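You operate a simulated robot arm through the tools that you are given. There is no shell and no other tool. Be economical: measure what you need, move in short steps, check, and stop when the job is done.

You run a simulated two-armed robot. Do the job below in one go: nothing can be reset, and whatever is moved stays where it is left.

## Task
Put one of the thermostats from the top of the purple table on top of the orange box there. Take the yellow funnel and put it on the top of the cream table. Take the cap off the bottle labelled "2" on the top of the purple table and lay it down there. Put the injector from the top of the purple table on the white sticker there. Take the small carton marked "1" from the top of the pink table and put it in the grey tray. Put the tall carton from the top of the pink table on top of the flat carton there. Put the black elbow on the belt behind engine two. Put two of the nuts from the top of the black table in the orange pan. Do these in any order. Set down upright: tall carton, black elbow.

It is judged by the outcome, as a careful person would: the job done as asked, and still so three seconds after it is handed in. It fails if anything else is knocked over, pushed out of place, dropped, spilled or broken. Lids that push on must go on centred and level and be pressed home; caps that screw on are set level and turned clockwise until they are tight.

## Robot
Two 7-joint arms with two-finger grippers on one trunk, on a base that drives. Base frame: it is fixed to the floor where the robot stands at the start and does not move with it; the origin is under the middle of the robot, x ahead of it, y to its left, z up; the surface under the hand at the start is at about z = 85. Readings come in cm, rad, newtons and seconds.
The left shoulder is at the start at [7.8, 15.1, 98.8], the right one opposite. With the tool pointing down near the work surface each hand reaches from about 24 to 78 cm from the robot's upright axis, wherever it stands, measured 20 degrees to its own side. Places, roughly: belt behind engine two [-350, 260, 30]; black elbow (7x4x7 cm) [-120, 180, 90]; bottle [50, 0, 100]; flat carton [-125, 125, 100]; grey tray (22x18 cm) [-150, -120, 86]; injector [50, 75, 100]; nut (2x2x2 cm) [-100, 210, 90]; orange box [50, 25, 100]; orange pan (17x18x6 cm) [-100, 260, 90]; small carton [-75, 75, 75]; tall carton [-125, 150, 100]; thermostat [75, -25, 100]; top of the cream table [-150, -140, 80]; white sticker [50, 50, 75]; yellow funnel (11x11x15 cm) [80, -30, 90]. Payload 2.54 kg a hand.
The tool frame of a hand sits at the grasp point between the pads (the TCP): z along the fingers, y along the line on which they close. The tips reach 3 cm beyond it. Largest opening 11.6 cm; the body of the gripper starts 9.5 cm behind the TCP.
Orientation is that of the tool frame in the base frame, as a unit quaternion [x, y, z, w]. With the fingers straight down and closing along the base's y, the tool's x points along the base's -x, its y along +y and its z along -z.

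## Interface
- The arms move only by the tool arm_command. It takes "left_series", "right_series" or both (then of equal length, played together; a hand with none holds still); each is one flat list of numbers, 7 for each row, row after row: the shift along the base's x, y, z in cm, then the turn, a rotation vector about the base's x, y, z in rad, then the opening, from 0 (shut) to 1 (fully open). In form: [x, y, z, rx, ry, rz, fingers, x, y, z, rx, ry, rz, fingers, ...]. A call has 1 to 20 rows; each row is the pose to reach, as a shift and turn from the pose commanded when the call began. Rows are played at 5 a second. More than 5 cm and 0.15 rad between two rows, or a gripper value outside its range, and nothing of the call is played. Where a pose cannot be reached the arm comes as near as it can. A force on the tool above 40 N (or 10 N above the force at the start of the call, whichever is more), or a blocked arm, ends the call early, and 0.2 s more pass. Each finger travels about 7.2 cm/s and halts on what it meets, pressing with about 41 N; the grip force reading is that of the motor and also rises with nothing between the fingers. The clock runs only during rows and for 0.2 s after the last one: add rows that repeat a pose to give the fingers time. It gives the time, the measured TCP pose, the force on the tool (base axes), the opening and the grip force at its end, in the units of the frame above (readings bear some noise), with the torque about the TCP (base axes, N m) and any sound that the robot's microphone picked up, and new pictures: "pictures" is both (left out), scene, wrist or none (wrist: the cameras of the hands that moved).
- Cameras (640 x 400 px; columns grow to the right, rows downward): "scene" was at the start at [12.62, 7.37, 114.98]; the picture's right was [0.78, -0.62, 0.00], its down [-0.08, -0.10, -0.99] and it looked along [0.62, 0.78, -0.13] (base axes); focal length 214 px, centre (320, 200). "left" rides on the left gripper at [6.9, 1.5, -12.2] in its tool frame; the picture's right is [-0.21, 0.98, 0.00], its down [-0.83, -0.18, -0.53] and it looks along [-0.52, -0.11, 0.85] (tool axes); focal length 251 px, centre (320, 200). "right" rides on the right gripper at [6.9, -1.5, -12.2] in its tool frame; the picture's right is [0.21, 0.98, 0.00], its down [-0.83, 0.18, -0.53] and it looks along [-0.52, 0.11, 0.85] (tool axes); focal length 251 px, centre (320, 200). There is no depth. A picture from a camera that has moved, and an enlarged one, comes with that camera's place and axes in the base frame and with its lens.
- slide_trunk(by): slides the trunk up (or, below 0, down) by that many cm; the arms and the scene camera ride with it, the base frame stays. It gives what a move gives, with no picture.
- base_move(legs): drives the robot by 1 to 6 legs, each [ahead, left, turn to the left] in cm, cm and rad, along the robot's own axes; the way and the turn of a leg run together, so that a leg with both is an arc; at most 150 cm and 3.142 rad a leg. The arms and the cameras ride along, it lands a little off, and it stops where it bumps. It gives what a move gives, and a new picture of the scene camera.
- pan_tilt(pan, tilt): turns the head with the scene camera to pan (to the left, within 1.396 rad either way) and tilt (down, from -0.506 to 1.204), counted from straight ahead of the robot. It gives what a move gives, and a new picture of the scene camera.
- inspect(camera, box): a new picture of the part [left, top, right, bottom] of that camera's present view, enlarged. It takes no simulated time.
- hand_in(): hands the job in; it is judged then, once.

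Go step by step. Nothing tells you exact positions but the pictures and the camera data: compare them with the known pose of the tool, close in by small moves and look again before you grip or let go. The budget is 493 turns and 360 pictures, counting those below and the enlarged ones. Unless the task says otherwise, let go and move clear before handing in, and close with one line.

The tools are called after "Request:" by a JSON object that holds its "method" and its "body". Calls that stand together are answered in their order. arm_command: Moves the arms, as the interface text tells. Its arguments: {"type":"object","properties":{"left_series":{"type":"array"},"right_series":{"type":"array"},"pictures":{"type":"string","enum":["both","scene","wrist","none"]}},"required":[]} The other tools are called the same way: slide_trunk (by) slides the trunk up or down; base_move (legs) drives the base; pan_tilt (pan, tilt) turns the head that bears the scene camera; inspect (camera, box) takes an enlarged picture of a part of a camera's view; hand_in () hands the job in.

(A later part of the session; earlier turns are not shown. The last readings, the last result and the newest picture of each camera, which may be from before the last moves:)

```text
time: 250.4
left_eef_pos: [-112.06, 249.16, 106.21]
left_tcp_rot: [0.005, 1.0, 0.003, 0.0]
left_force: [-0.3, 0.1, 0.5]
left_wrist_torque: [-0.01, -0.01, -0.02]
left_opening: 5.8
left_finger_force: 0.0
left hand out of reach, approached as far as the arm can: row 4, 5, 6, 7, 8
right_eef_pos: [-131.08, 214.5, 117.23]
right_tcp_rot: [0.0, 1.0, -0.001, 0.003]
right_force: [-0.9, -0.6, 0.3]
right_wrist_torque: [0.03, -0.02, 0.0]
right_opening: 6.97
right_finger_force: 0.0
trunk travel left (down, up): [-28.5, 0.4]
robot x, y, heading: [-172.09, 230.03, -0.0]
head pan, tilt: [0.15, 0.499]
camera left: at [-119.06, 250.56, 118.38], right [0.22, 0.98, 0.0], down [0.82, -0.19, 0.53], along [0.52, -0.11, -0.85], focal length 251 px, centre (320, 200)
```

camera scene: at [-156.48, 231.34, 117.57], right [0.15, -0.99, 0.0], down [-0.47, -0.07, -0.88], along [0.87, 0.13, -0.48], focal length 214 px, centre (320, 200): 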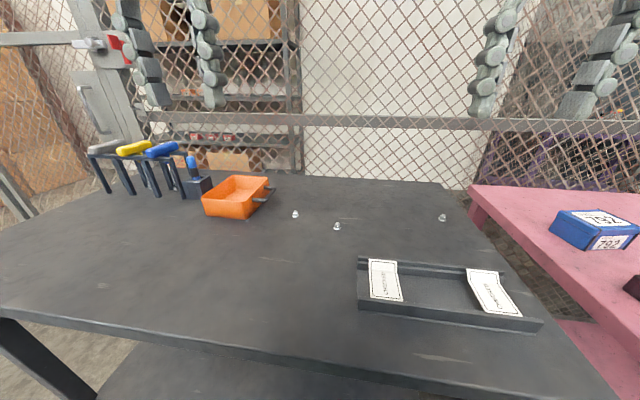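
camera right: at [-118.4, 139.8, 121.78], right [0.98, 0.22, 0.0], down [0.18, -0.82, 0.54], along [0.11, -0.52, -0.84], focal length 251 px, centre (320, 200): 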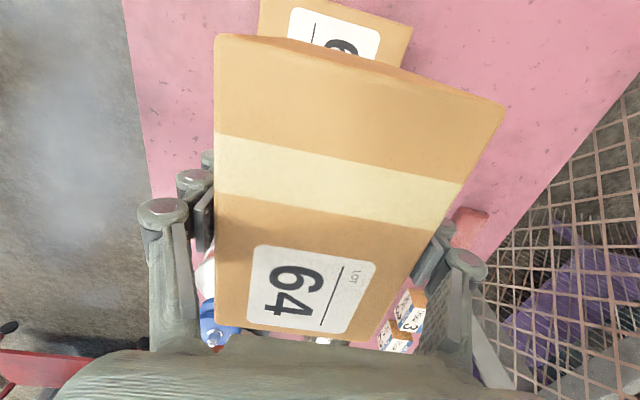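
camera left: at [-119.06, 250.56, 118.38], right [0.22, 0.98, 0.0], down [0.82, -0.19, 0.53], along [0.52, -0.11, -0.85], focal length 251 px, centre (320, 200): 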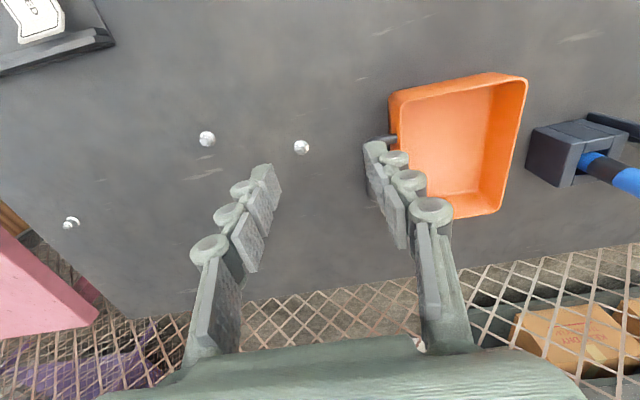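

Nut A is at (-108.1,245.5). I'll lower the trunk back down for better reach.

Request:
{"method": "slide_trunk", "body": {"by": -8}}

Request:
{"method": "arm_command", "body": {"left_series": [2, -2, 0, 0, 0, 0, 0.4, 4, -3.6, 0, 0, 0, 0, 0.4, 4, -3.6, -2, 0, 0, 0, 0.4, 4, -3.6, -4, 0, 0, 0, 0.4, 4, -3.6, -4, 0, 0, 0, 0.4], "pictures": "wrist"}}

```text
time: 251.6
left_eef_pos: [-112.03, 249.0, 98.09]
left_tcp_rot: [0.004, 1.0, 0.002, 0.0]
left_force: [-0.2, -0.2, 0.5]
left_wrist_torque: [0.01, -0.03, 0.02]
left_opening: 5.83
left_finger_force: 0.0
right_eef_pos: [-131.06, 214.46, 109.13]
right_tcp_rot: [0.002, 1.0, 0.0, 0.002]
right_force: [0.5, -0.1, -0.3]
right_wrist_torque: [0.04, 0.01, 0.04]
right_opening: 6.94
right_finger_force: 0.0
trunk travel left (down, up): [-20.5, 8.4]
robot x, y, heading: [-172.32, 229.73, 0.001]
head pan, tilt: [0.15, 0.499]
```

```text
time: 252.8
left_eef_pos: [-111.02, 247.87, 93.03]
left_tcp_rot: [0.003, 1.0, 0.001, 0.002]
left_force: [-0.3, -0.8, -0.4]
left_wrist_torque: [0.04, 0.0, 0.01]
left_opening: 4.63
left_finger_force: 0.1
left hand out of reach, approached as far as the arm can: row 1, 2, 3, 4, 5
right_eef_pos: [-131.1, 214.59, 109.27]
right_tcp_rot: [0.001, 1.0, -0.001, 0.002]
right_force: [0.2, -0.9, -0.7]
right_wrist_torque: [0.01, 0.0, 0.0]
right_opening: 6.99
right_finger_force: 0.1
trunk travel left (down, up): [-20.5, 8.4]
robot x, y, heading: [-172.69, 229.96, -0.003]
head pan, tilt: [0.15, 0.499]
camera left: at [-118.0, 249.31, 105.22], right [0.22, 0.98, 0.0], down [0.82, -0.19, 0.54], along [0.52, -0.12, -0.84], focal length 251 px, centre (320, 200)
```

left: 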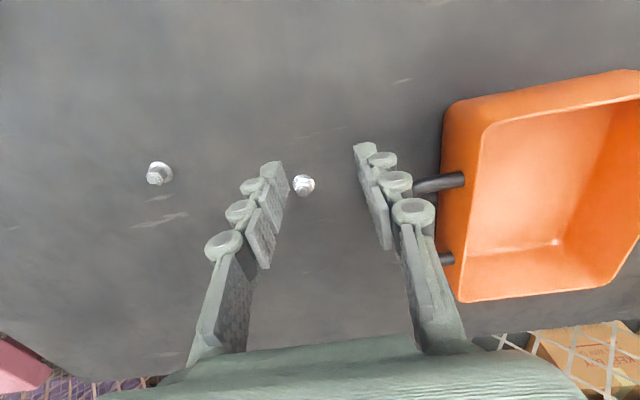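

The hand stopped about 3 cm short, so I'll nudge the base by that offset instead.

Request:
{"method": "base_move", "body": {"legs": [[2.6, -2.2, 0]]}}

Request:
{"method": "inspect", "body": {"camera": "left", "box": [200, 100, 440, 250]}}

```text
time: 253.7
left_eef_pos: [-108.41, 246.13, 93.08]
left_tcp_rot: [0.002, 1.0, 0.002, 0.0]
left_force: [0.3, -0.1, 0.4]
left_wrist_torque: [-0.01, 0.02, 0.02]
left_opening: 4.64
left_finger_force: 0.0
right_eef_pos: [-128.32, 212.77, 109.28]
right_tcp_rot: [-0.001, 1.0, 0.0, 0.002]
right_force: [-0.1, 1.1, -0.5]
right_wrist_torque: [-0.03, -0.04, 0.0]
right_opening: 6.93
right_finger_force: 0.1
trunk travel left (down, up): [-20.5, 8.4]
robot x, y, heading: [-169.68, 227.88, 0.005]
head pan, tilt: [0.15, 0.499]
camera scene: at [-153.96, 229.48, 109.58], right [0.15, -0.99, 0.0], down [-0.47, -0.07, -0.88], along [0.87, 0.13, -0.48], focal length 214 px, centre (320, 200)
```

scene: 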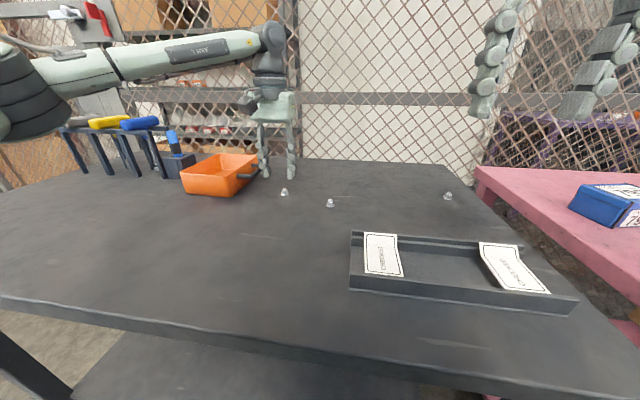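

```text
2.67 times, centred on (320, 175) of left
camera zoom: at [-115.46, 247.64, 105.19], right [0.22, 0.98, 0.0], down [0.82, -0.19, 0.54], along [0.52, -0.11, -0.84], focal length 670 px, centre (320, 267)
```

zoom: 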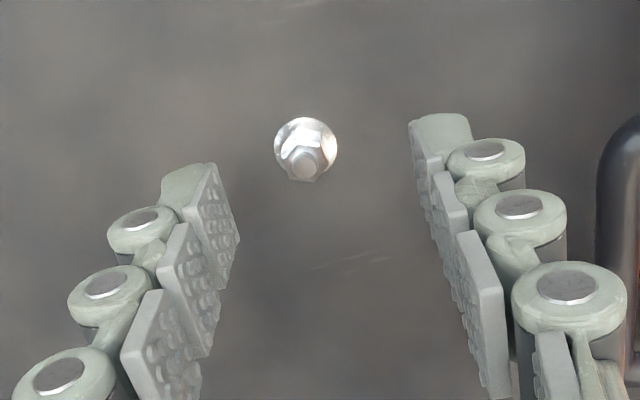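

Nut A is at (-107.7,245.6). I'll nudge and descend with the fingers half open.

Request:
{"method": "arm_command", "body": {"left_series": [0.3, -0.3, -1.5, 0, 0, 0, 0.4, 0.65, -0.5, -3, 0, 0, 0, 0.4, 0.65, -0.5, -4.6, 0, 0, 0, 0.4, 0.65, -0.5, -4.6, 0, 0, 0, 0.4], "pictures": "wrist"}}

```text
time: 254.7
left_eef_pos: [-107.83, 245.56, 88.23]
left_tcp_rot: [0.002, 1.0, 0.0, 0.002]
left_force: [0.3, 1.0, 0.1]
left_wrist_torque: [-0.01, -0.03, -0.02]
left_opening: 4.63
left_finger_force: 0.1
right_eef_pos: [-128.47, 212.73, 109.17]
right_tcp_rot: [-0.001, 1.0, -0.001, 0.001]
right_force: [0.1, -0.4, -0.6]
right_wrist_torque: [-0.03, -0.01, -0.01]
right_opening: 6.98
right_finger_force: 0.0
trunk travel left (down, up): [-20.5, 8.4]
robot x, y, heading: [-170.16, 228.14, 0.005]
head pan, tilt: [0.15, 0.499]
camera left: at [-114.86, 247.1, 100.48], right [0.22, 0.98, 0.0], down [0.82, -0.18, 0.54], along [0.52, -0.12, -0.84], focal length 251 px, centre (320, 200)
```

left: 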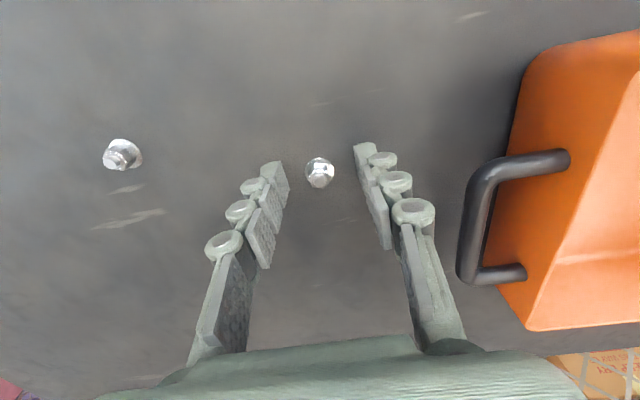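

The nut is between the tips. Closing.

Request:
{"method": "arm_command", "body": {"left_series": [0, 0, 0, 0, 0, 0, 0.25, 0, 0, 0, 0, 0, 0, 0.1, 0, 0, 0, 0, 0, 0, 0.05, 0, 0, 0, 0, 0, 0, 0.05, 0, 0, 0, 0, 0, 0, 0.05, 0, 0, 3, 0, 0, 0, 0.05, 0, 0, 6, 0, 0, 0, 0.05], "pictures": "wrist"}}

```text
time: 256.2
left_eef_pos: [-108.87, 246.23, 93.61]
left_tcp_rot: [0.002, 1.0, 0.001, 0.001]
left_force: [-0.8, 0.1, -0.4]
left_wrist_torque: [-0.04, -0.01, 0.0]
left_opening: 1.26
left_finger_force: 40.1
left hand out of reach, approached as far as the arm can: row 6, 7
right_eef_pos: [-128.37, 212.65, 109.24]
right_tcp_rot: [-0.001, 1.0, -0.001, 0.002]
right_force: [0.2, 1.1, 0.7]
right_wrist_torque: [0.0, 0.04, 0.02]
right_opening: 6.96
right_finger_force: 0.1
trunk travel left (down, up): [-20.5, 8.4]
robot x, y, heading: [-169.73, 227.75, 0.008]
head pan, tilt: [0.15, 0.499]
camera left: at [-115.91, 247.68, 105.81], right [0.22, 0.98, 0.0], down [0.82, -0.19, 0.54], along [0.52, -0.11, -0.84], focal length 251 px, centre (320, 200)
```

left: 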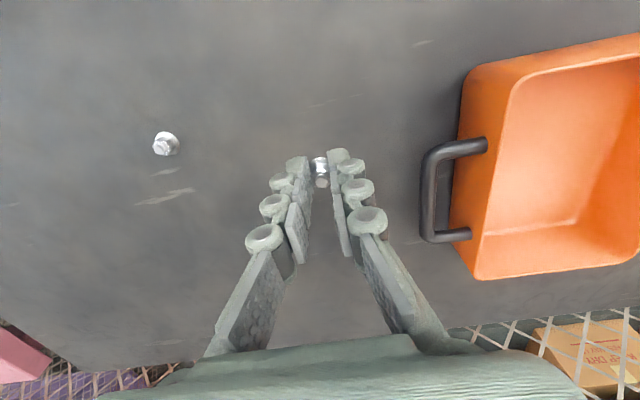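

The nut is held (1.3 cm hex). I'll raise the trunk for a straight lift, then shift the base left to bring it over the pan.

Request:
{"method": "slide_trunk", "body": {"by": 8}}

Request:
{"method": "base_move", "body": {"legs": [[0, 18.5, 0]]}}

Request:
{"method": "inspect", "body": {"camera": "left", "box": [0, 0, 640, 400]}}

```text
time: 257.4
left_eef_pos: [-108.91, 246.18, 101.63]
left_tcp_rot: [0.002, 1.0, 0.001, 0.0]
left_force: [0.5, -0.2, 0.2]
left_wrist_torque: [0.01, -0.03, 0.01]
left_opening: 1.28
left_finger_force: 39.7
right_eef_pos: [-128.45, 212.62, 117.34]
right_tcp_rot: [-0.001, 1.0, -0.001, 0.001]
right_force: [-0.4, 0.0, 0.5]
right_wrist_torque: [-0.01, 0.01, -0.01]
right_opening: 6.97
right_finger_force: 0.1
trunk travel left (down, up): [-28.5, 0.4]
robot x, y, heading: [-169.83, 228.05, 0.003]
head pan, tilt: [0.15, 0.499]
```

```text
time: 259.8
left_eef_pos: [-108.81, 264.42, 101.51]
left_tcp_rot: [0.001, 1.0, 0.001, 0.0]
left_force: [-0.6, 0.2, -1.1]
left_wrist_torque: [-0.01, -0.02, -0.02]
left_opening: 1.29
left_finger_force: 39.4
right_eef_pos: [-128.34, 230.99, 117.27]
right_tcp_rot: [0.0, 1.0, -0.001, 0.003]
right_force: [-0.2, 0.2, 0.1]
right_wrist_torque: [0.01, 0.0, 0.02]
right_opening: 6.97
right_finger_force: 0.0
trunk travel left (down, up): [-28.5, 0.4]
robot x, y, heading: [-169.62, 246.11, -0.0]
head pan, tilt: [0.15, 0.499]
camera scene: at [-153.99, 247.73, 117.59], right [0.15, -0.99, 0.0], down [-0.47, -0.07, -0.88], along [0.87, 0.13, -0.48], focal length 214 px, centre (320, 200)
```

scene: 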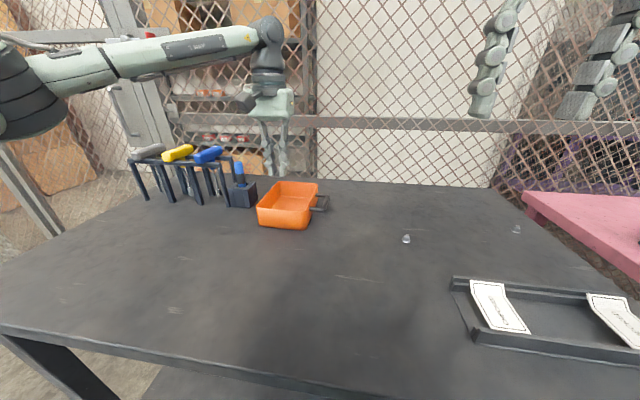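

```text
1.00 times, centred on (320, 200) of left (not enlarged: the box is as wide or as high as the picture)
camera zoom: at [-115.91, 265.92, 113.78], right [0.22, 0.98, 0.0], down [0.82, -0.19, 0.54], along [0.52, -0.11, -0.84], focal length 251 px, centre (320, 200)
```

zoom: 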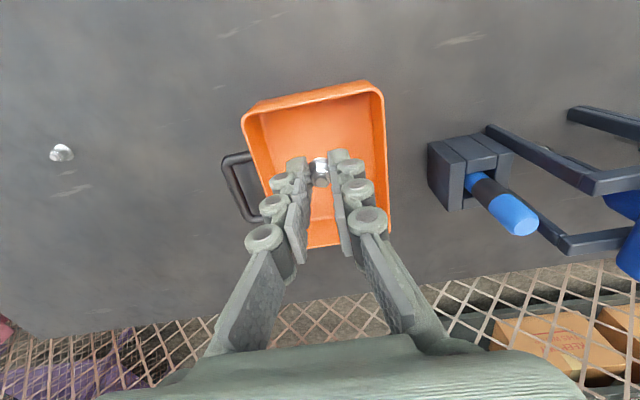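

The nut is over the pan (x -112..-95, y 258..270). I'll lower into the pan, moving slightly toward its centre, and release near the bottom.

Request:
{"method": "arm_command", "body": {"left_series": [1, 0, -2, 0, 0, 0, 0.05, 2, 0, -4, 0, 0, 0, 0.05, 3, 0, -7, 0, 0, 0, 0.05, 3, 0, -10, 0, 0, 0, 0.05, 3, 0, -12, 0, 0, 0, 0.05, 3, 0, -12, 0, 0, 0, 0.05], "pictures": "wrist"}}

```text
time: 261.2
left_eef_pos: [-106.78, 265.15, 89.63]
left_tcp_rot: [0.002, 1.0, 0.001, 0.002]
left_force: [0.5, 0.5, -0.6]
left_wrist_torque: [-0.02, -0.03, 0.0]
left_opening: 1.29
left_finger_force: 39.8
left hand out of reach, approached as far as the arm can: row 2, 3, 4, 5, 6
right_eef_pos: [-128.51, 231.0, 117.3]
right_tcp_rot: [0.0, 1.0, -0.001, 0.002]
right_force: [0.8, 0.6, 0.4]
right_wrist_torque: [-0.05, 0.01, 0.0]
right_opening: 6.9
right_finger_force: 0.0
trunk travel left (down, up): [-28.5, 0.4]
robot x, y, heading: [-170.19, 246.36, 0.003]
head pan, tilt: [0.15, 0.499]
camera left: at [-113.8, 266.65, 101.93], right [0.22, 0.98, 0.0], down [0.82, -0.19, 0.54], along [0.52, -0.12, -0.84], focal length 251 px, centre (320, 200)
```

left: 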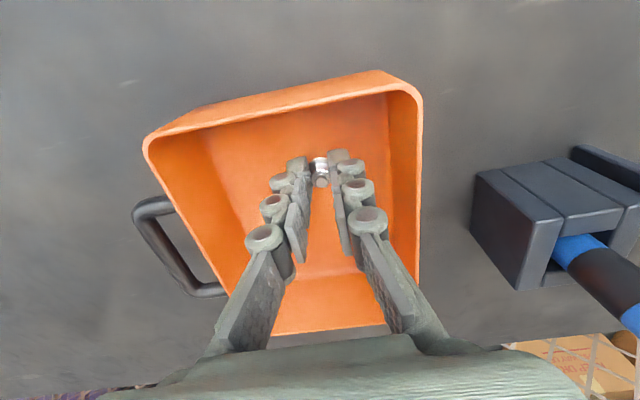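

Inside the pan near the bottom; I'll lower 0.5 cm more, release and rise.

Request:
{"method": "arm_command", "body": {"left_series": [0, 0, -0.5, 0, 0, 0, 0.05, 0, 0, -0.5, 0, 0, 0, 0.15, 0, 0, -0.5, 0, 0, 0, 0.3, 0, 0, -0.5, 0, 0, 0, 0.3, 0, 0, 3, 0, 0, 0, 0.3, 0, 0, 7, 0, 0, 0, 0.3, -0.5, 0, 11, 0, 0, 0, 0.3, -0.5, 0, 11, 0, 0, 0, 0.3], "pictures": "wrist"}}

```text
time: 263.0
left_eef_pos: [-107.56, 265.53, 100.56]
left_tcp_rot: [0.002, 1.0, 0.001, 0.003]
left_force: [-0.3, 0.1, -0.5]
left_wrist_torque: [0.01, 0.01, -0.02]
left_opening: 3.49
left_finger_force: 0.0
left hand out of reach, approached as far as the arm can: row 7, 8
right_eef_pos: [-128.37, 231.07, 117.26]
right_tcp_rot: [0.0, 1.0, -0.001, 0.003]
right_force: [1.1, -0.5, 1.3]
right_wrist_torque: [0.03, 0.0, 0.03]
right_opening: 6.94
right_finger_force: 0.1
trunk travel left (down, up): [-28.5, 0.4]
robot x, y, heading: [-169.63, 246.14, 0.001]
head pan, tilt: [0.15, 0.499]
camera left: at [-114.5, 266.87, 112.73], right [0.22, 0.98, 0.0], down [0.82, -0.18, 0.54], along [0.52, -0.12, -0.84], focal length 251 px, centre (320, 200)
```

left: 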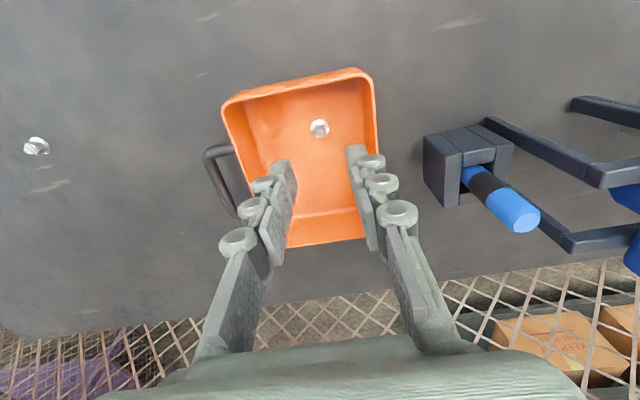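

Nut A is in the pan. Moving the base right 31.5 cm for nut B at (-112.2,233.8).

Request:
{"method": "base_move", "body": {"legs": [[0, -31.7, 0]]}}

Request:
{"method": "arm_command", "body": {"left_series": [-2, 0, -2, 0, 0, 0, 0.4, -4, 0, -5, 0, 0, 0, 0.4, -4, 0, -8, 0, 0, 0, 0.4, -4, 0, -8, 0, 0, 0, 0.4], "pictures": "wrist"}}

```text
time: 265.5
left_eef_pos: [-107.96, 247.36, 100.47]
left_tcp_rot: [-0.002, 1.0, 0.0, 0.003]
left_force: [-0.6, 0.0, 0.8]
left_wrist_torque: [-0.02, 0.0, 0.01]
left_opening: 3.47
left_finger_force: 0.0
right_eef_pos: [-128.54, 212.87, 117.32]
right_tcp_rot: [-0.005, 1.0, 0.0, 0.002]
right_force: [-0.2, 0.1, -0.3]
right_wrist_torque: [0.02, 0.04, 0.01]
right_opening: 6.95
right_finger_force: 0.1
trunk travel left (down, up): [-28.5, 0.4]
robot x, y, heading: [-170.18, 227.98, 0.008]
head pan, tilt: [0.15, 0.499]
stopped in leg 1: the robot was blocked; the commanded pose is now the measured one
camera scene: at [-154.25, 229.38, 117.58], right [0.16, -0.99, 0.0], down [-0.47, -0.08, -0.88], along [0.87, 0.14, -0.48], focal length 214 px, centre (320, 200)
```

scene: 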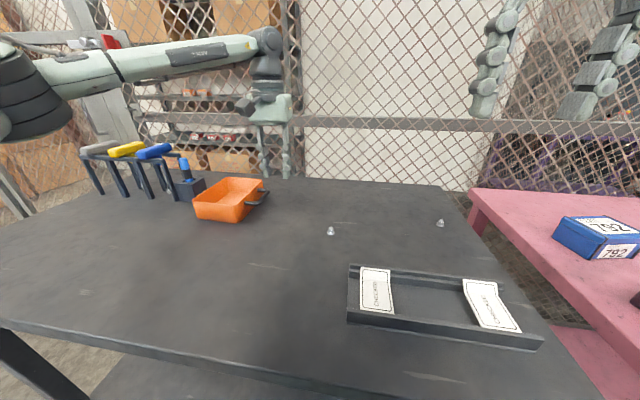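

```text
time: 266.5
left_eef_pos: [-111.97, 247.5, 92.44]
left_tcp_rot: [-0.001, 1.0, 0.0, 0.002]
left_force: [-0.5, 0.9, 0.0]
left_wrist_torque: [0.0, -0.02, 0.05]
left_opening: 4.65
left_finger_force: 0.2
right_eef_pos: [-128.63, 212.7, 117.24]
right_tcp_rot: [-0.004, 1.0, -0.001, 0.002]
right_force: [0.7, -0.6, -1.6]
right_wrist_torque: [-0.02, 0.02, 0.01]
right_opening: 6.94
right_finger_force: 0.1
trunk travel left (down, up): [-28.5, 0.4]
robot x, y, heading: [-169.98, 227.31, 0.019]
head pan, tilt: [0.15, 0.499]
camera left: at [-119.06, 248.9, 104.76], right [0.21, 0.98, 0.0], down [0.82, -0.18, 0.54], along [0.53, -0.11, -0.84], focal length 251 px, centre (320, 200)
```

left: 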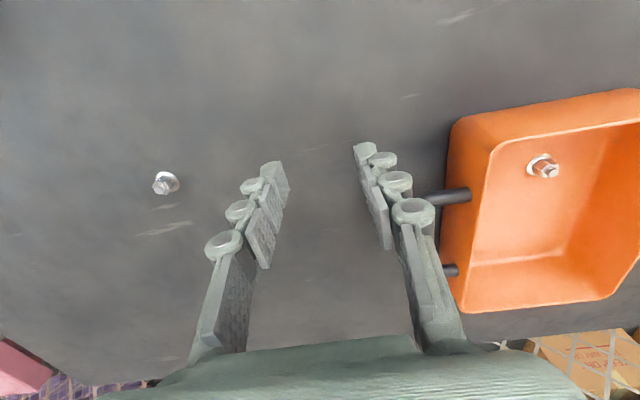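

Nut A is visibly in the pan. The base caught the pink table's corner, so I'll back 3 cm and go right 12 more.

Request:
{"method": "base_move", "body": {"legs": [[-3, 0, -0.015], [0, -12, 0]]}}

Request:
{"method": "arm_command", "body": {"left_series": [1, -0.5, 0, 0, 0, 0, 0.4, 2.5, -1.4, 0, 0, 0, 0, 0.4, 2.5, -1.4, 0, 0, 0, 0, 0.4], "pictures": "wrist"}}

```text
time: 268.8
left_eef_pos: [-114.81, 234.71, 92.55]
left_tcp_rot: [0.006, 1.0, 0.0, 0.003]
left_force: [1.1, 0.4, -0.1]
left_wrist_torque: [-0.01, -0.02, -0.02]
left_opening: 4.65
left_finger_force: 0.1
right_eef_pos: [-131.83, 200.23, 117.18]
right_tcp_rot: [0.004, 1.0, 0.001, 0.001]
right_force: [0.5, -0.8, 0.3]
right_wrist_torque: [0.03, -0.04, -0.03]
right_opening: 6.97
right_finger_force: 0.0
trunk travel left (down, up): [-28.5, 0.4]
robot x, y, heading: [-173.35, 215.76, -0.003]
head pan, tilt: [0.15, 0.499]
camera scene: at [-157.33, 217.21, 117.59], right [0.14, -0.99, 0.0], down [-0.47, -0.07, -0.88], along [0.87, 0.13, -0.48], focal length 214 px, centre (320, 200)
```

scene: 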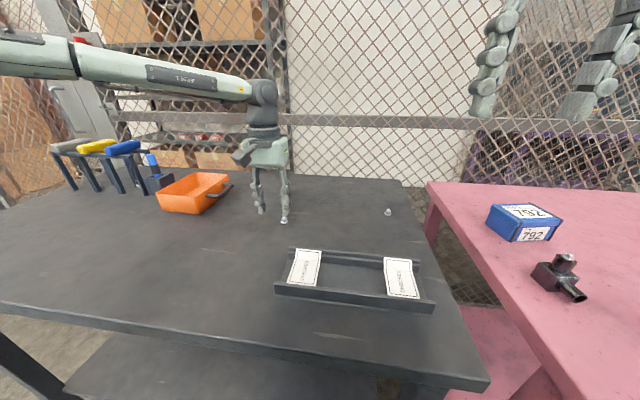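

```text
time: 269.6
left_eef_pos: [-112.21, 233.35, 92.66]
left_tcp_rot: [0.006, 1.0, 0.001, 0.003]
left_force: [-0.3, 0.6, -0.4]
left_wrist_torque: [0.01, -0.03, 0.02]
left_opening: 4.62
left_finger_force: 0.1
right_eef_pos: [-131.94, 200.15, 117.32]
right_tcp_rot: [0.004, 1.0, 0.001, 0.002]
right_force: [0.8, 0.2, 0.0]
right_wrist_torque: [0.0, 0.0, 0.02]
right_opening: 6.98
right_finger_force: 0.1
trunk travel left (down, up): [-28.5, 0.4]
robot x, y, heading: [-172.94, 216.01, -0.004]
head pan, tilt: [0.15, 0.499]
camera left: at [-119.26, 234.89, 104.8], right [0.23, 0.97, 0.0], down [0.82, -0.19, 0.54], along [0.52, -0.12, -0.84], focal length 251 px, centre (320, 200)
```

left: 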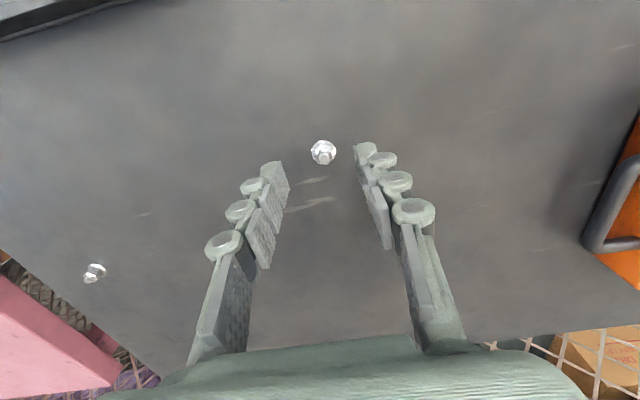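

Directly over nut B. Descend and grip.

Request:
{"method": "arm_command", "body": {"left_series": [0.1, 0.1, -2.2, 0, 0, 0, 0.4, 0.1, 0.1, -4.4, 0, 0, 0, 0.4, 0.1, 0.1, -4.4, 0, 0, 0, 0.25, 0.1, 0.1, -4.4, 0, 0, 0, 0.1, 0.1, 0.1, -4.4, 0, 0, 0, 0.05, 0.1, 0.1, -4.4, 0, 0, 0, 0.05, 0.1, 0.1, -4.4, 0, 0, 0, 0.05, 0.1, 0.1, -1, 0, 0, 0, 0.05, 0, 0.1, 3, 0, 0, 0, 0.05], "pictures": "wrist"}}

```text
time: 271.6
left_eef_pos: [-112.41, 233.61, 95.72]
left_tcp_rot: [0.007, 1.0, 0.002, 0.003]
left_force: [0.4, -0.3, -0.2]
left_wrist_torque: [0.01, -0.03, 0.02]
left_opening: 1.2
left_finger_force: 38.5
right_eef_pos: [-131.77, 200.25, 117.25]
right_tcp_rot: [0.004, 1.0, 0.0, 0.001]
right_force: [-0.4, 0.1, 0.3]
right_wrist_torque: [0.01, 0.0, 0.01]
right_opening: 6.95
right_finger_force: 0.1
trunk travel left (down, up): [-28.5, 0.4]
robot x, y, heading: [-173.46, 215.88, -0.005]
head pan, tilt: [0.15, 0.499]
camera left: at [-119.36, 235.12, 107.84], right [0.23, 0.97, 0.0], down [0.82, -0.19, 0.54], along [0.52, -0.12, -0.84], focal length 251 px, centre (320, 200)
```

left: 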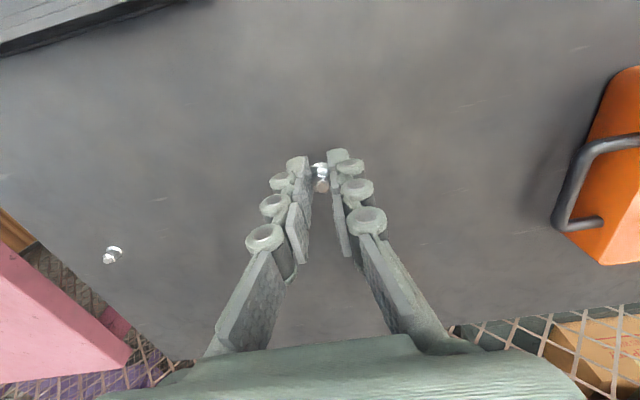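

Nut B is held. I'll lift it and shift the base left over the pan.

Request:
{"method": "arm_command", "body": {"left_series": [-1, 0, 3, 0, 0, 0, 0.05, -2, 0, 6.5, 0, 0, 0, 0.05, -2, 0, 6.5, 0, 0, 0, 0.05], "pictures": "none"}}

Request:
{"method": "base_move", "body": {"legs": [[0, 29.5, 0], [4.5, 0, 0]]}}

Request:
{"method": "inspect", "body": {"camera": "left", "box": [0, 0, 640, 400]}}

```text
time: 272.4
left_eef_pos: [-114.18, 233.64, 101.9]
left_tcp_rot: [0.006, 1.0, 0.001, 0.003]
left_force: [0.2, 0.1, -0.7]
left_wrist_torque: [0.01, 0.0, 0.0]
left_opening: 1.19
left_finger_force: 39.4
right_eef_pos: [-131.78, 200.23, 117.19]
right_tcp_rot: [0.003, 1.0, 0.0, 0.001]
right_force: [-0.4, 0.3, 0.2]
right_wrist_torque: [-0.01, -0.01, 0.02]
right_opening: 6.98
right_finger_force: 0.1
trunk travel left (down, up): [-28.5, 0.4]
robot x, y, heading: [-173.33, 215.71, -0.005]
head pan, tilt: [0.15, 0.499]
```

```text
time: 276.5
left_eef_pos: [-109.66, 263.23, 101.82]
left_tcp_rot: [0.005, 1.0, 0.001, 0.003]
left_force: [-0.4, 0.5, 0.1]
left_wrist_torque: [-0.01, -0.01, -0.01]
left_opening: 1.28
left_finger_force: 39.3
right_eef_pos: [-127.29, 229.75, 117.11]
right_tcp_rot: [0.004, 1.0, 0.0, 0.001]
right_force: [-1.1, 0.4, 0.6]
right_wrist_torque: [-0.01, -0.05, 0.01]
right_opening: 6.93
right_finger_force: 0.0
trunk travel left (down, up): [-28.5, 0.4]
robot x, y, heading: [-168.77, 245.37, -0.007]
head pan, tilt: [0.15, 0.499]
stopped in leg 2: the robot was blocked; the commanded pose is now the measured one
camera scene: at [-152.87, 246.7, 117.6], right [0.15, -0.99, 0.0], down [-0.47, -0.07, -0.88], along [0.87, 0.13, -0.48], focal length 214 px, centre (320, 200)
```

scene: 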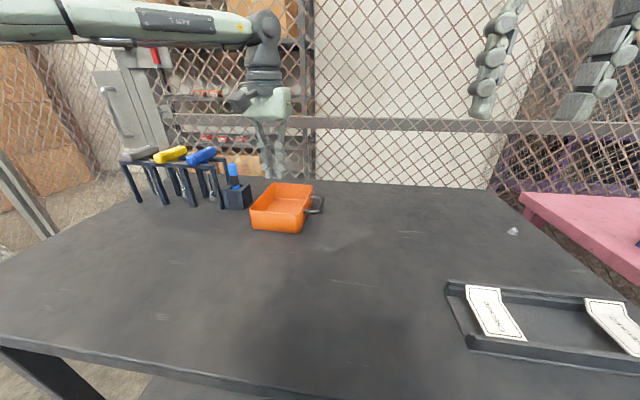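

```text
1.00 times, centred on (320, 200) of left (not enlarged: the box is as wide or as high as the picture)
camera zoom: at [-116.8, 264.73, 114.09], right [0.22, 0.97, 0.0], down [0.82, -0.19, 0.54], along [0.52, -0.12, -0.84], focal length 251 px, centre (320, 200)
```

zoom: 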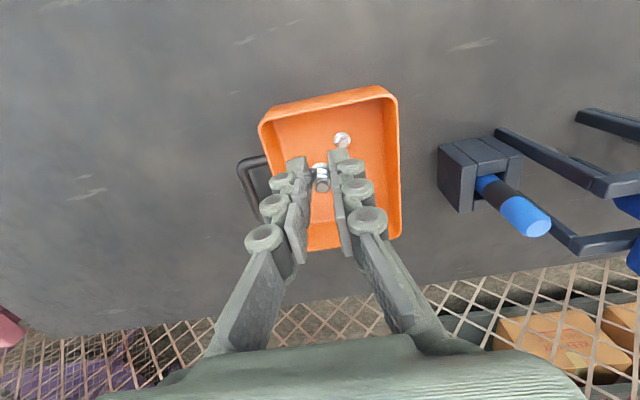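

Nut A sits at (-107,265) in the pan. I'll set nut B beside it at about (-105.5,262.3).

Request:
{"method": "arm_command", "body": {"left_series": [2, -0.4, -2, 0, 0, 0, 0.05, 4, -0.8, -4, 0, 0, 0, 0.05, 5, -1.2, -7, 0, 0, 0, 0.05, 5, -1.2, -9.5, 0, 0, 0, 0.05, 5, -1.2, -9.5, 0, 0, 0, 0.05], "pictures": "wrist"}}

```text
time: 277.7
left_eef_pos: [-105.98, 262.97, 92.12]
left_tcp_rot: [0.005, 1.0, 0.0, 0.003]
left_force: [0.6, -0.9, 0.3]
left_wrist_torque: [-0.01, 0.02, 0.0]
left_opening: 1.28
left_finger_force: 38.9
left hand out of reach, approached as far as the arm can: row 2, 3, 4, 5
right_eef_pos: [-127.16, 229.82, 117.13]
right_tcp_rot: [0.004, 1.0, 0.0, 0.001]
right_force: [0.3, 0.0, 0.6]
right_wrist_torque: [0.02, -0.03, 0.01]
right_opening: 6.98
right_finger_force: 0.1
trunk travel left (down, up): [-28.5, 0.4]
robot x, y, heading: [-168.42, 244.91, -0.005]
head pan, tilt: [0.15, 0.499]
camera left: at [-113.0, 264.6, 104.35], right [0.22, 0.97, 0.0], down [0.82, -0.19, 0.54], along [0.52, -0.12, -0.84], focal length 251 px, centre (320, 200)
```

left: 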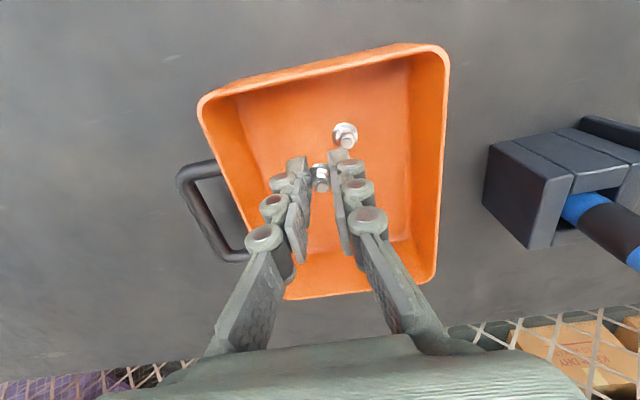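

I'll shift slightly away from nut A while lowering the last 3 cm.

Request:
{"method": "arm_command", "body": {"left_series": [0.6, -1.0, 0, 0, 0, 0, 0.05, 0.6, -1.0, -1.5, 0, 0, 0, 0.05, 0.6, -1.0, -2.8, 0, 0, 0, 0.05, 0.6, -1.0, -2.8, 0, 0, 0, 0.05], "pictures": "wrist"}}

```text
time: 278.7
left_eef_pos: [-106.34, 262.78, 89.64]
left_tcp_rot: [0.006, 1.0, 0.0, 0.003]
left_force: [-0.1, 0.8, 0.1]
left_wrist_torque: [0.02, 0.0, 0.01]
left_opening: 1.29
left_finger_force: 39.4
left hand out of reach, approached as far as the arm can: row 1, 2, 3, 4
right_eef_pos: [-127.27, 229.76, 117.17]
right_tcp_rot: [0.003, 1.0, 0.0, 0.001]
right_force: [-0.4, 0.1, -0.5]
right_wrist_torque: [0.02, 0.0, 0.01]
right_opening: 6.98
right_finger_force: 0.1
trunk travel left (down, up): [-28.5, 0.4]
robot x, y, heading: [-169.15, 245.43, -0.005]
head pan, tilt: [0.15, 0.499]
camera left: at [-113.39, 264.34, 101.8], right [0.22, 0.97, 0.0], down [0.82, -0.19, 0.54], along [0.52, -0.12, -0.84], focal length 251 px, centre (320, 200)
```

left: 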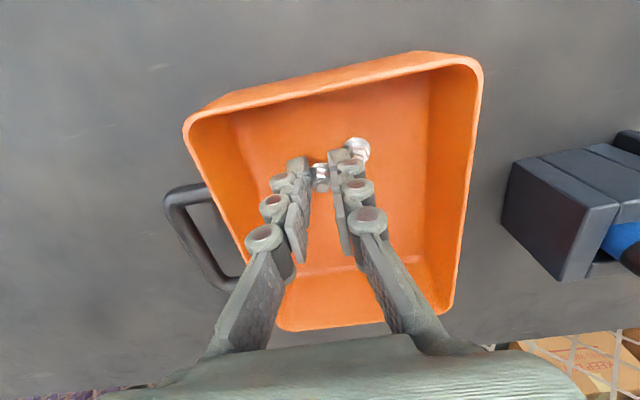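

Release nut B in the pan and rise.

Request:
{"method": "arm_command", "body": {"left_series": [0, 0, -0.3, 0, 0, 0, 0.12, 0, 0, -0.3, 0, 0, 0, 0.22, 0, 0, -0.3, 0, 0, 0, 0.22, 0, 0, 3, 0, 0, 0, 0.22, 0, 0, 7, 0, 0, 0, 0.22, -1, 0, 11.5, 0, 0, 0, 0.22, -1, 0, 11.5, 0, 0, 0, 0.22], "pictures": "wrist"}}

```text
time: 280.3
left_eef_pos: [-107.71, 262.79, 101.33]
left_tcp_rot: [0.005, 1.0, 0.001, 0.001]
left_force: [0.0, -0.2, -0.4]
left_wrist_torque: [0.01, -0.02, 0.0]
left_opening: 2.57
left_finger_force: 0.0
right_eef_pos: [-127.26, 229.77, 117.19]
right_tcp_rot: [0.003, 1.0, 0.0, -0.001]
right_force: [0.3, -1.2, 0.2]
right_wrist_torque: [0.01, 0.0, -0.03]
right_opening: 6.95
right_finger_force: 0.1
trunk travel left (down, up): [-28.5, 0.4]
robot x, y, heading: [-168.82, 245.01, -0.004]
head pan, tilt: [0.15, 0.499]
camera left: at [-114.62, 264.35, 113.49], right [0.22, 0.97, 0.0], down [0.82, -0.19, 0.54], along [0.52, -0.12, -0.84], focal length 251 px, centre (320, 200)
```

left: 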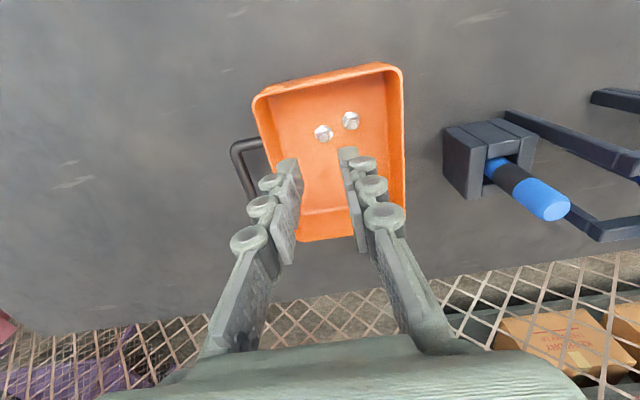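

Both nuts are in the pan. Next is the black elbow at the left end of the pink table. I'll back off and drive right to bring the right hand to it.

Request:
{"method": "arm_command", "body": {"left_series": [-4, -1, 3, 0, 0, 0, 0.3, -8, -1, 6, 0, 0, 0, 0.3, -12, -1, 9, 0, 0, 0, 0.3, -16, -1, 12, 0, 0, 0, 0.3, -20, -1, 14, 0, 0, 0, 0.3, -24, -1, 15, 0, 0, 0, 0.3], "pictures": "none"}}

Request:
{"method": "base_move", "body": {"legs": [[-12, 0, 0], [0, -52, 0]]}}

Request:
{"method": "pan_tilt", "body": {"pan": -0.2, "tilt": 0.55}}

Request:
{"method": "inspect", "body": {"camera": "scene", "box": [260, 140, 420, 260]}}

```text
refused: row 1 steps farther than a row can; nothing moved
```

```text
time: 286.6
left_eef_pos: [-119.87, 210.1, 101.3]
left_tcp_rot: [0.009, 1.0, 0.0, 0.003]
left_force: [0.7, -0.3, 0.1]
left_wrist_torque: [0.03, -0.01, 0.0]
left_opening: 2.55
left_finger_force: 0.0
right_eef_pos: [-139.72, 177.23, 117.17]
right_tcp_rot: [0.007, 1.0, 0.0, 0.001]
right_force: [-0.2, 0.0, -0.2]
right_wrist_torque: [0.0, 0.03, 0.02]
right_opening: 6.97
right_finger_force: 0.2
trunk travel left (down, up): [-28.5, 0.4]
robot x, y, heading: [-181.58, 193.28, -0.01]
head pan, tilt: [0.15, 0.499]
camera scene: at [-165.24, 194.42, 117.59], right [0.14, -0.99, 0.0], down [-0.47, -0.07, -0.88], along [0.87, 0.12, -0.48], focal length 214 px, centre (320, 200)
```

scene: 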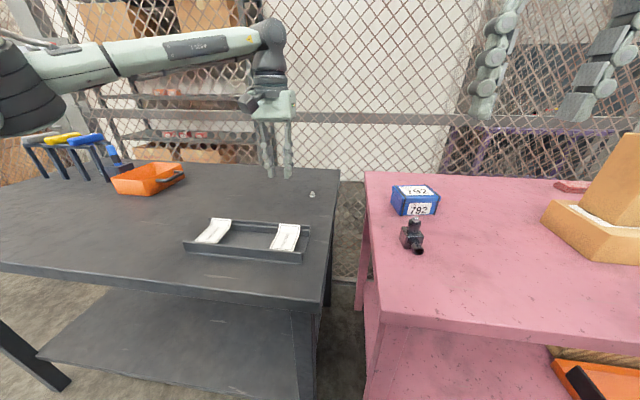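

```text
time: 287.4
left_eef_pos: [-120.02, 210.24, 101.27]
left_tcp_rot: [0.009, 1.0, 0.001, 0.002]
left_force: [-1.2, -0.2, 0.6]
left_wrist_torque: [0.0, 0.0, -0.03]
left_opening: 2.56
left_finger_force: 0.1
right_eef_pos: [-139.78, 177.29, 117.18]
right_tcp_rot: [0.007, 1.0, 0.0, 0.001]
right_force: [0.2, -0.4, 0.3]
right_wrist_torque: [0.0, 0.0, -0.01]
right_opening: 6.94
right_finger_force: 0.0
trunk travel left (down, up): [-28.5, 0.4]
robot x, y, heading: [-181.38, 193.01, -0.005]
head pan, tilt: [-0.201, 0.55]
camera scene: at [-165.47, 191.29, 117.13], right [-0.21, -0.98, 0.0], down [-0.51, 0.11, -0.85], along [0.83, -0.18, -0.52], focal length 214 px, centre (320, 200)
```

scene: 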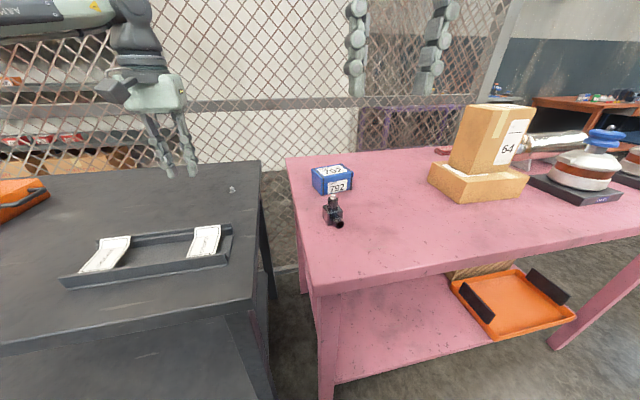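

```text
3.33 times, centred on (340, 200) of scene
camera zoom: at [-165.47, 191.29, 117.13], right [-0.21, -0.98, 0.0], down [-0.51, 0.11, -0.85], along [0.83, -0.18, -0.52], focal length 715 px, centre (253, 200)
```

zoom: 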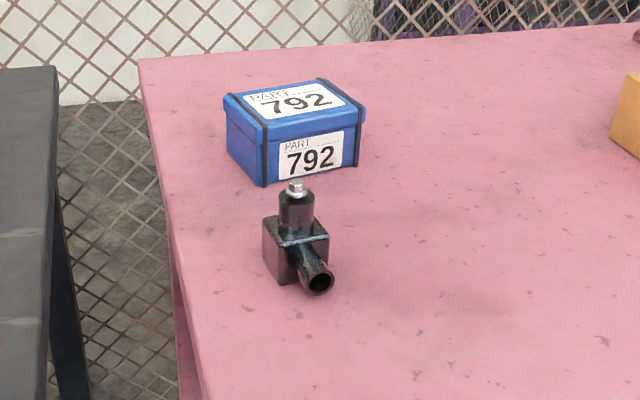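

The elbow stands at about (-125,179.3), 7 cm tall, with a 2.4 cm upright stem above a block. I'll bring the right hand over it and pull the left back.

Request:
{"method": "arm_command", "body": {"right_series": [3, 0.5, -2, 0, 0, 0, 0.55, 6, 1, -4, 0, 0, 0, 0.5, 9, 1.4, -6, 0, 0, 0, 0.5, 12, 1.8, -8, 0, 0, 0, 0.5, 14.7, 2.1, -11, 0, 0, 0, 0.5, 14.7, 2.1, -13, 0, 0, 0, 0.5, 14.7, 2.1, -13, 0, 0, 0, 0.5], "left_series": [-3, 0, 2, 0, 0, 0, 0.3, -6, 0, 4, 0, 0, 0, 0.3, -9.5, 0, 6.5, 0, 0, 0, 0.3, -13, 0, 9, 0, 0, 0, 0.3, -17, 0, 11, 0, 0, 0, 0.3, -20, 0, 13, 0, 0, 0, 0.3, -22, 0, 14, 0, 0, 0, 0.3], "pictures": "wrist"}}

```text
time: 289.1
left_eef_pos: [-142.05, 210.05, 115.31]
left_tcp_rot: [0.009, 1.0, 0.001, 0.002]
left_force: [-1.0, 0.4, -0.2]
left_wrist_torque: [-0.03, -0.05, -0.02]
left_opening: 3.48
left_finger_force: 0.1
right_eef_pos: [-125.09, 179.51, 104.16]
right_tcp_rot: [0.007, 1.0, -0.001, 0.001]
right_force: [1.2, 0.2, -0.2]
right_wrist_torque: [-0.03, -0.02, -0.02]
right_opening: 5.79
right_finger_force: 0.1
trunk travel left (down, up): [-28.5, 0.4]
robot x, y, heading: [-180.95, 193.23, -0.013]
head pan, tilt: [-0.201, 0.55]
camera right: at [-132.07, 178.2, 116.33], right [-0.2, 0.98, 0.0], down [0.83, 0.17, 0.54], along [0.52, 0.11, -0.84], focal length 251 px, centre (320, 200)
camera left: at [-149.07, 211.72, 127.42], right [0.23, 0.97, 0.0], down [0.82, -0.2, 0.54], along [0.52, -0.12, -0.84], focal length 251 px, centre (320, 200)
```

right: 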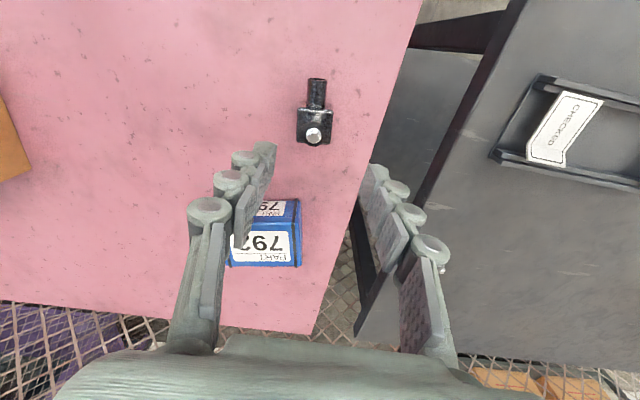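
left: 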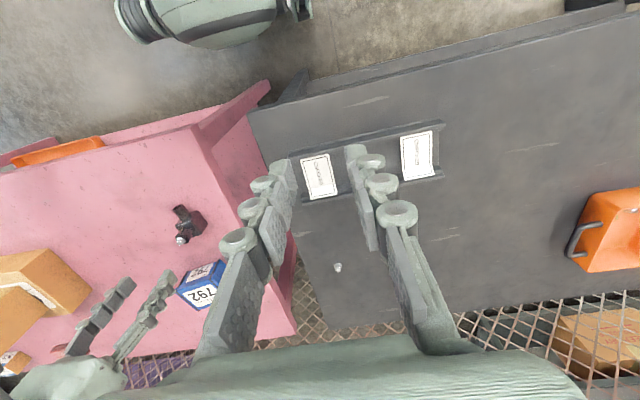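

The stem is at (-124.1,179.2) with the outlet pointing toward the robot. I'll align and descend partway.

Request:
{"method": "arm_command", "body": {"right_series": [0.5, -0.2, -4, 0, 0, 0, 0.45, 1, -0.3, -8, 0, 0, 0, 0.45, 1, -0.3, -8, 0, 0, 0, 0.45], "pictures": "wrist"}}

Request:
{"method": "inspect", "body": {"camera": "right", "box": [220, 60, 420, 220]}}

```text
time: 289.9
left_eef_pos: [-141.99, 210.07, 115.13]
left_tcp_rot: [0.008, 1.0, 0.002, 0.001]
left_force: [1.5, 0.5, -0.5]
left_wrist_torque: [-0.01, 0.0, -0.03]
left_opening: 3.48
left_finger_force: 0.1
right_eef_pos: [-124.32, 179.13, 96.31]
right_tcp_rot: [0.007, 1.0, 0.0, 0.0]
right_force: [0.4, -0.1, 0.0]
right_wrist_torque: [-0.02, -0.01, -0.02]
right_opening: 5.24
right_finger_force: 0.1
trunk travel left (down, up): [-28.5, 0.4]
robot x, y, heading: [-181.19, 192.68, -0.014]
head pan, tilt: [-0.201, 0.55]
camera right: at [-131.14, 177.76, 108.44], right [-0.2, 0.98, 0.0], down [0.83, 0.17, 0.54], along [0.52, 0.11, -0.84], focal length 251 px, centre (320, 200)
```

right: 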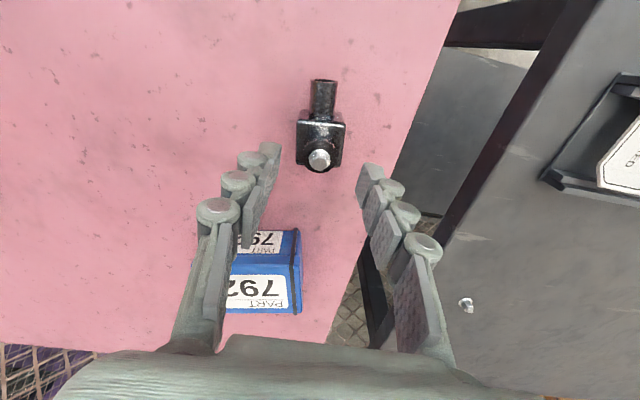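

```text
2.50 times, centred on (320, 140) of right
camera zoom: at [-131.14, 177.76, 108.44], right [-0.2, 0.98, 0.0], down [0.83, 0.17, 0.54], along [0.52, 0.11, -0.84], focal length 629 px, centre (320, 350)
```

zoom: 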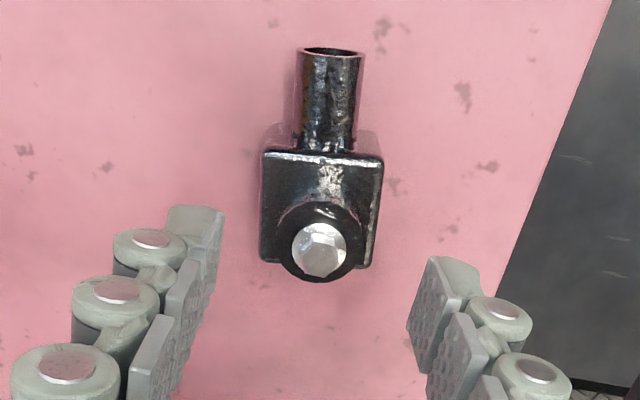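

Aligned over the stem at (-124.3,179.2). I'll descend to z≈91.4 and close.

Request:
{"method": "arm_command", "body": {"right_series": [0, 0, -2.5, 0, 0, 0, 0.45, 0, 0, -4.9, 0, 0, 0, 0.45, 0, 0, -4.9, 0, 0, 0, 0.3, 0, 0, -4.9, 0, 0, 0, 0.15, 0, 0, -4.9, 0, 0, 0, 0.1, 0, 0, -4.9, 0, 0, 0, 0.1, 0, 0, -4.9, 0, 0, 0, 0.1], "pictures": "wrist"}}

Request:
{"method": "inspect", "body": {"camera": "scene", "box": [280, 140, 400, 240]}}

```text
time: 291.4
left_eef_pos: [-142.01, 210.07, 115.28]
left_tcp_rot: [0.009, 1.0, 0.0, 0.002]
left_force: [0.1, 0.0, -0.5]
left_wrist_torque: [-0.03, 0.02, 0.0]
left_opening: 3.45
left_finger_force: 0.1
right_eef_pos: [-124.15, 179.03, 91.31]
right_tcp_rot: [0.007, 1.0, 0.0, 0.0]
right_force: [1.5, 0.5, 0.9]
right_wrist_torque: [0.06, -0.17, -0.04]
right_opening: 3.9
right_finger_force: 40.7
trunk travel left (down, up): [-28.5, 0.4]
robot x, y, heading: [-181.01, 193.51, -0.009]
head pan, tilt: [-0.201, 0.55]
camera right: at [-131.11, 177.58, 103.51], right [-0.2, 0.98, 0.0], down [0.83, 0.17, 0.53], along [0.52, 0.11, -0.84], focal length 251 px, centre (320, 200)
```

right: 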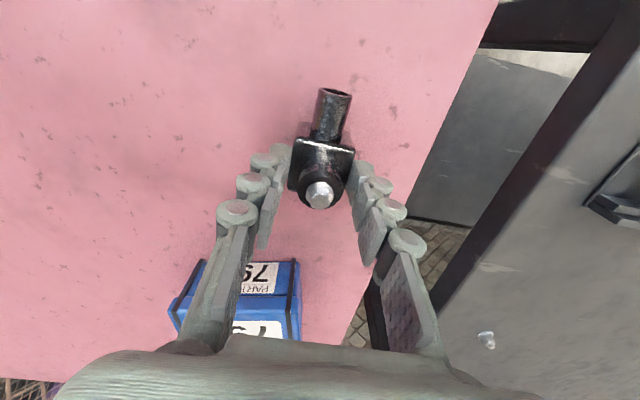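

```text
4.00 times, centred on (340, 190) of scene
camera zoom: at [-165.47, 191.28, 117.13], right [-0.21, -0.98, 0.0], down [-0.51, 0.11, -0.85], along [0.83, -0.18, -0.52], focal length 858 px, centre (240, 240)
```

zoom: 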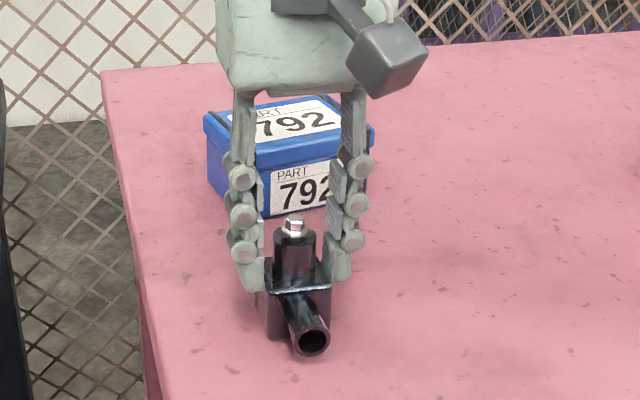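

The tips caught the 3.9 cm block rather than the stem. I'll reopen, go lower and take the block fully.

Request:
{"method": "arm_command", "body": {"right_series": [0, 0, 0, 0, 0, 0, 0.45, 0, 0, 0, 0, 0, 0, 0.48, 0, 0, -1.2, 0, 0, 0, 0.48, 0, 0, -2.4, 0, 0, 0, 0.48, 0, 0, -2.4, 0, 0, 0, 0.35, 0, 0, -2.4, 0, 0, 0, 0.25, 0, 0, -2.4, 0, 0, 0, 0.25, 0, 0, -2.4, 0, 0, 0, 0.25], "pictures": "wrist"}}

Request:
{"method": "inspect", "body": {"camera": "scene", "box": [280, 140, 400, 240]}}

```text
time: 293.2
left_eef_pos: [-142.01, 210.13, 115.18]
left_tcp_rot: [0.009, 1.0, 0.001, 0.002]
left_force: [-0.3, 0.0, -1.2]
left_wrist_torque: [0.01, 0.01, -0.01]
left_opening: 3.47
left_finger_force: 0.1
right_eef_pos: [-124.2, 179.12, 88.99]
right_tcp_rot: [0.008, 1.0, -0.001, 0.0]
right_force: [0.2, -3.1, 2.2]
right_wrist_torque: [-0.1, -0.15, -0.02]
right_opening: 3.93
right_finger_force: 40.9
trunk travel left (down, up): [-28.5, 0.4]
robot x, y, heading: [-181.18, 193.34, -0.011]
head pan, tilt: [-0.201, 0.55]
camera right: at [-131.13, 177.67, 101.14], right [-0.2, 0.98, 0.0], down [0.83, 0.17, 0.54], along [0.52, 0.11, -0.84], focal length 251 px, centre (320, 200)
```

right: 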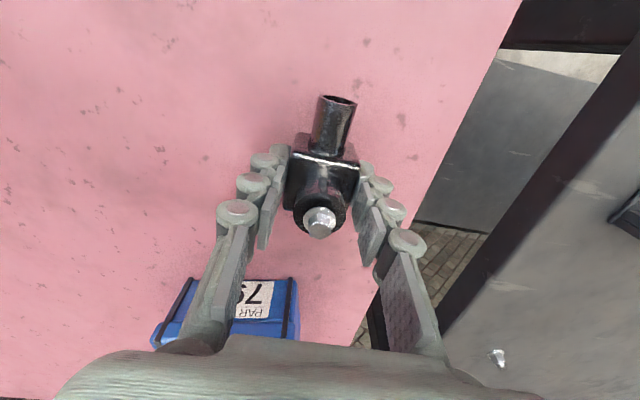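

```text
4.00 times, centred on (340, 190) of scene
camera zoom: at [-165.48, 191.27, 117.13], right [-0.21, -0.98, 0.0], down [-0.51, 0.11, -0.85], along [0.83, -0.18, -0.52], focal length 858 px, centre (240, 240)
```

zoom: 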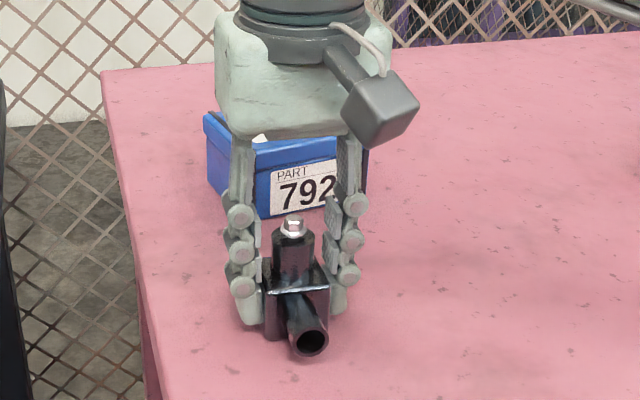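

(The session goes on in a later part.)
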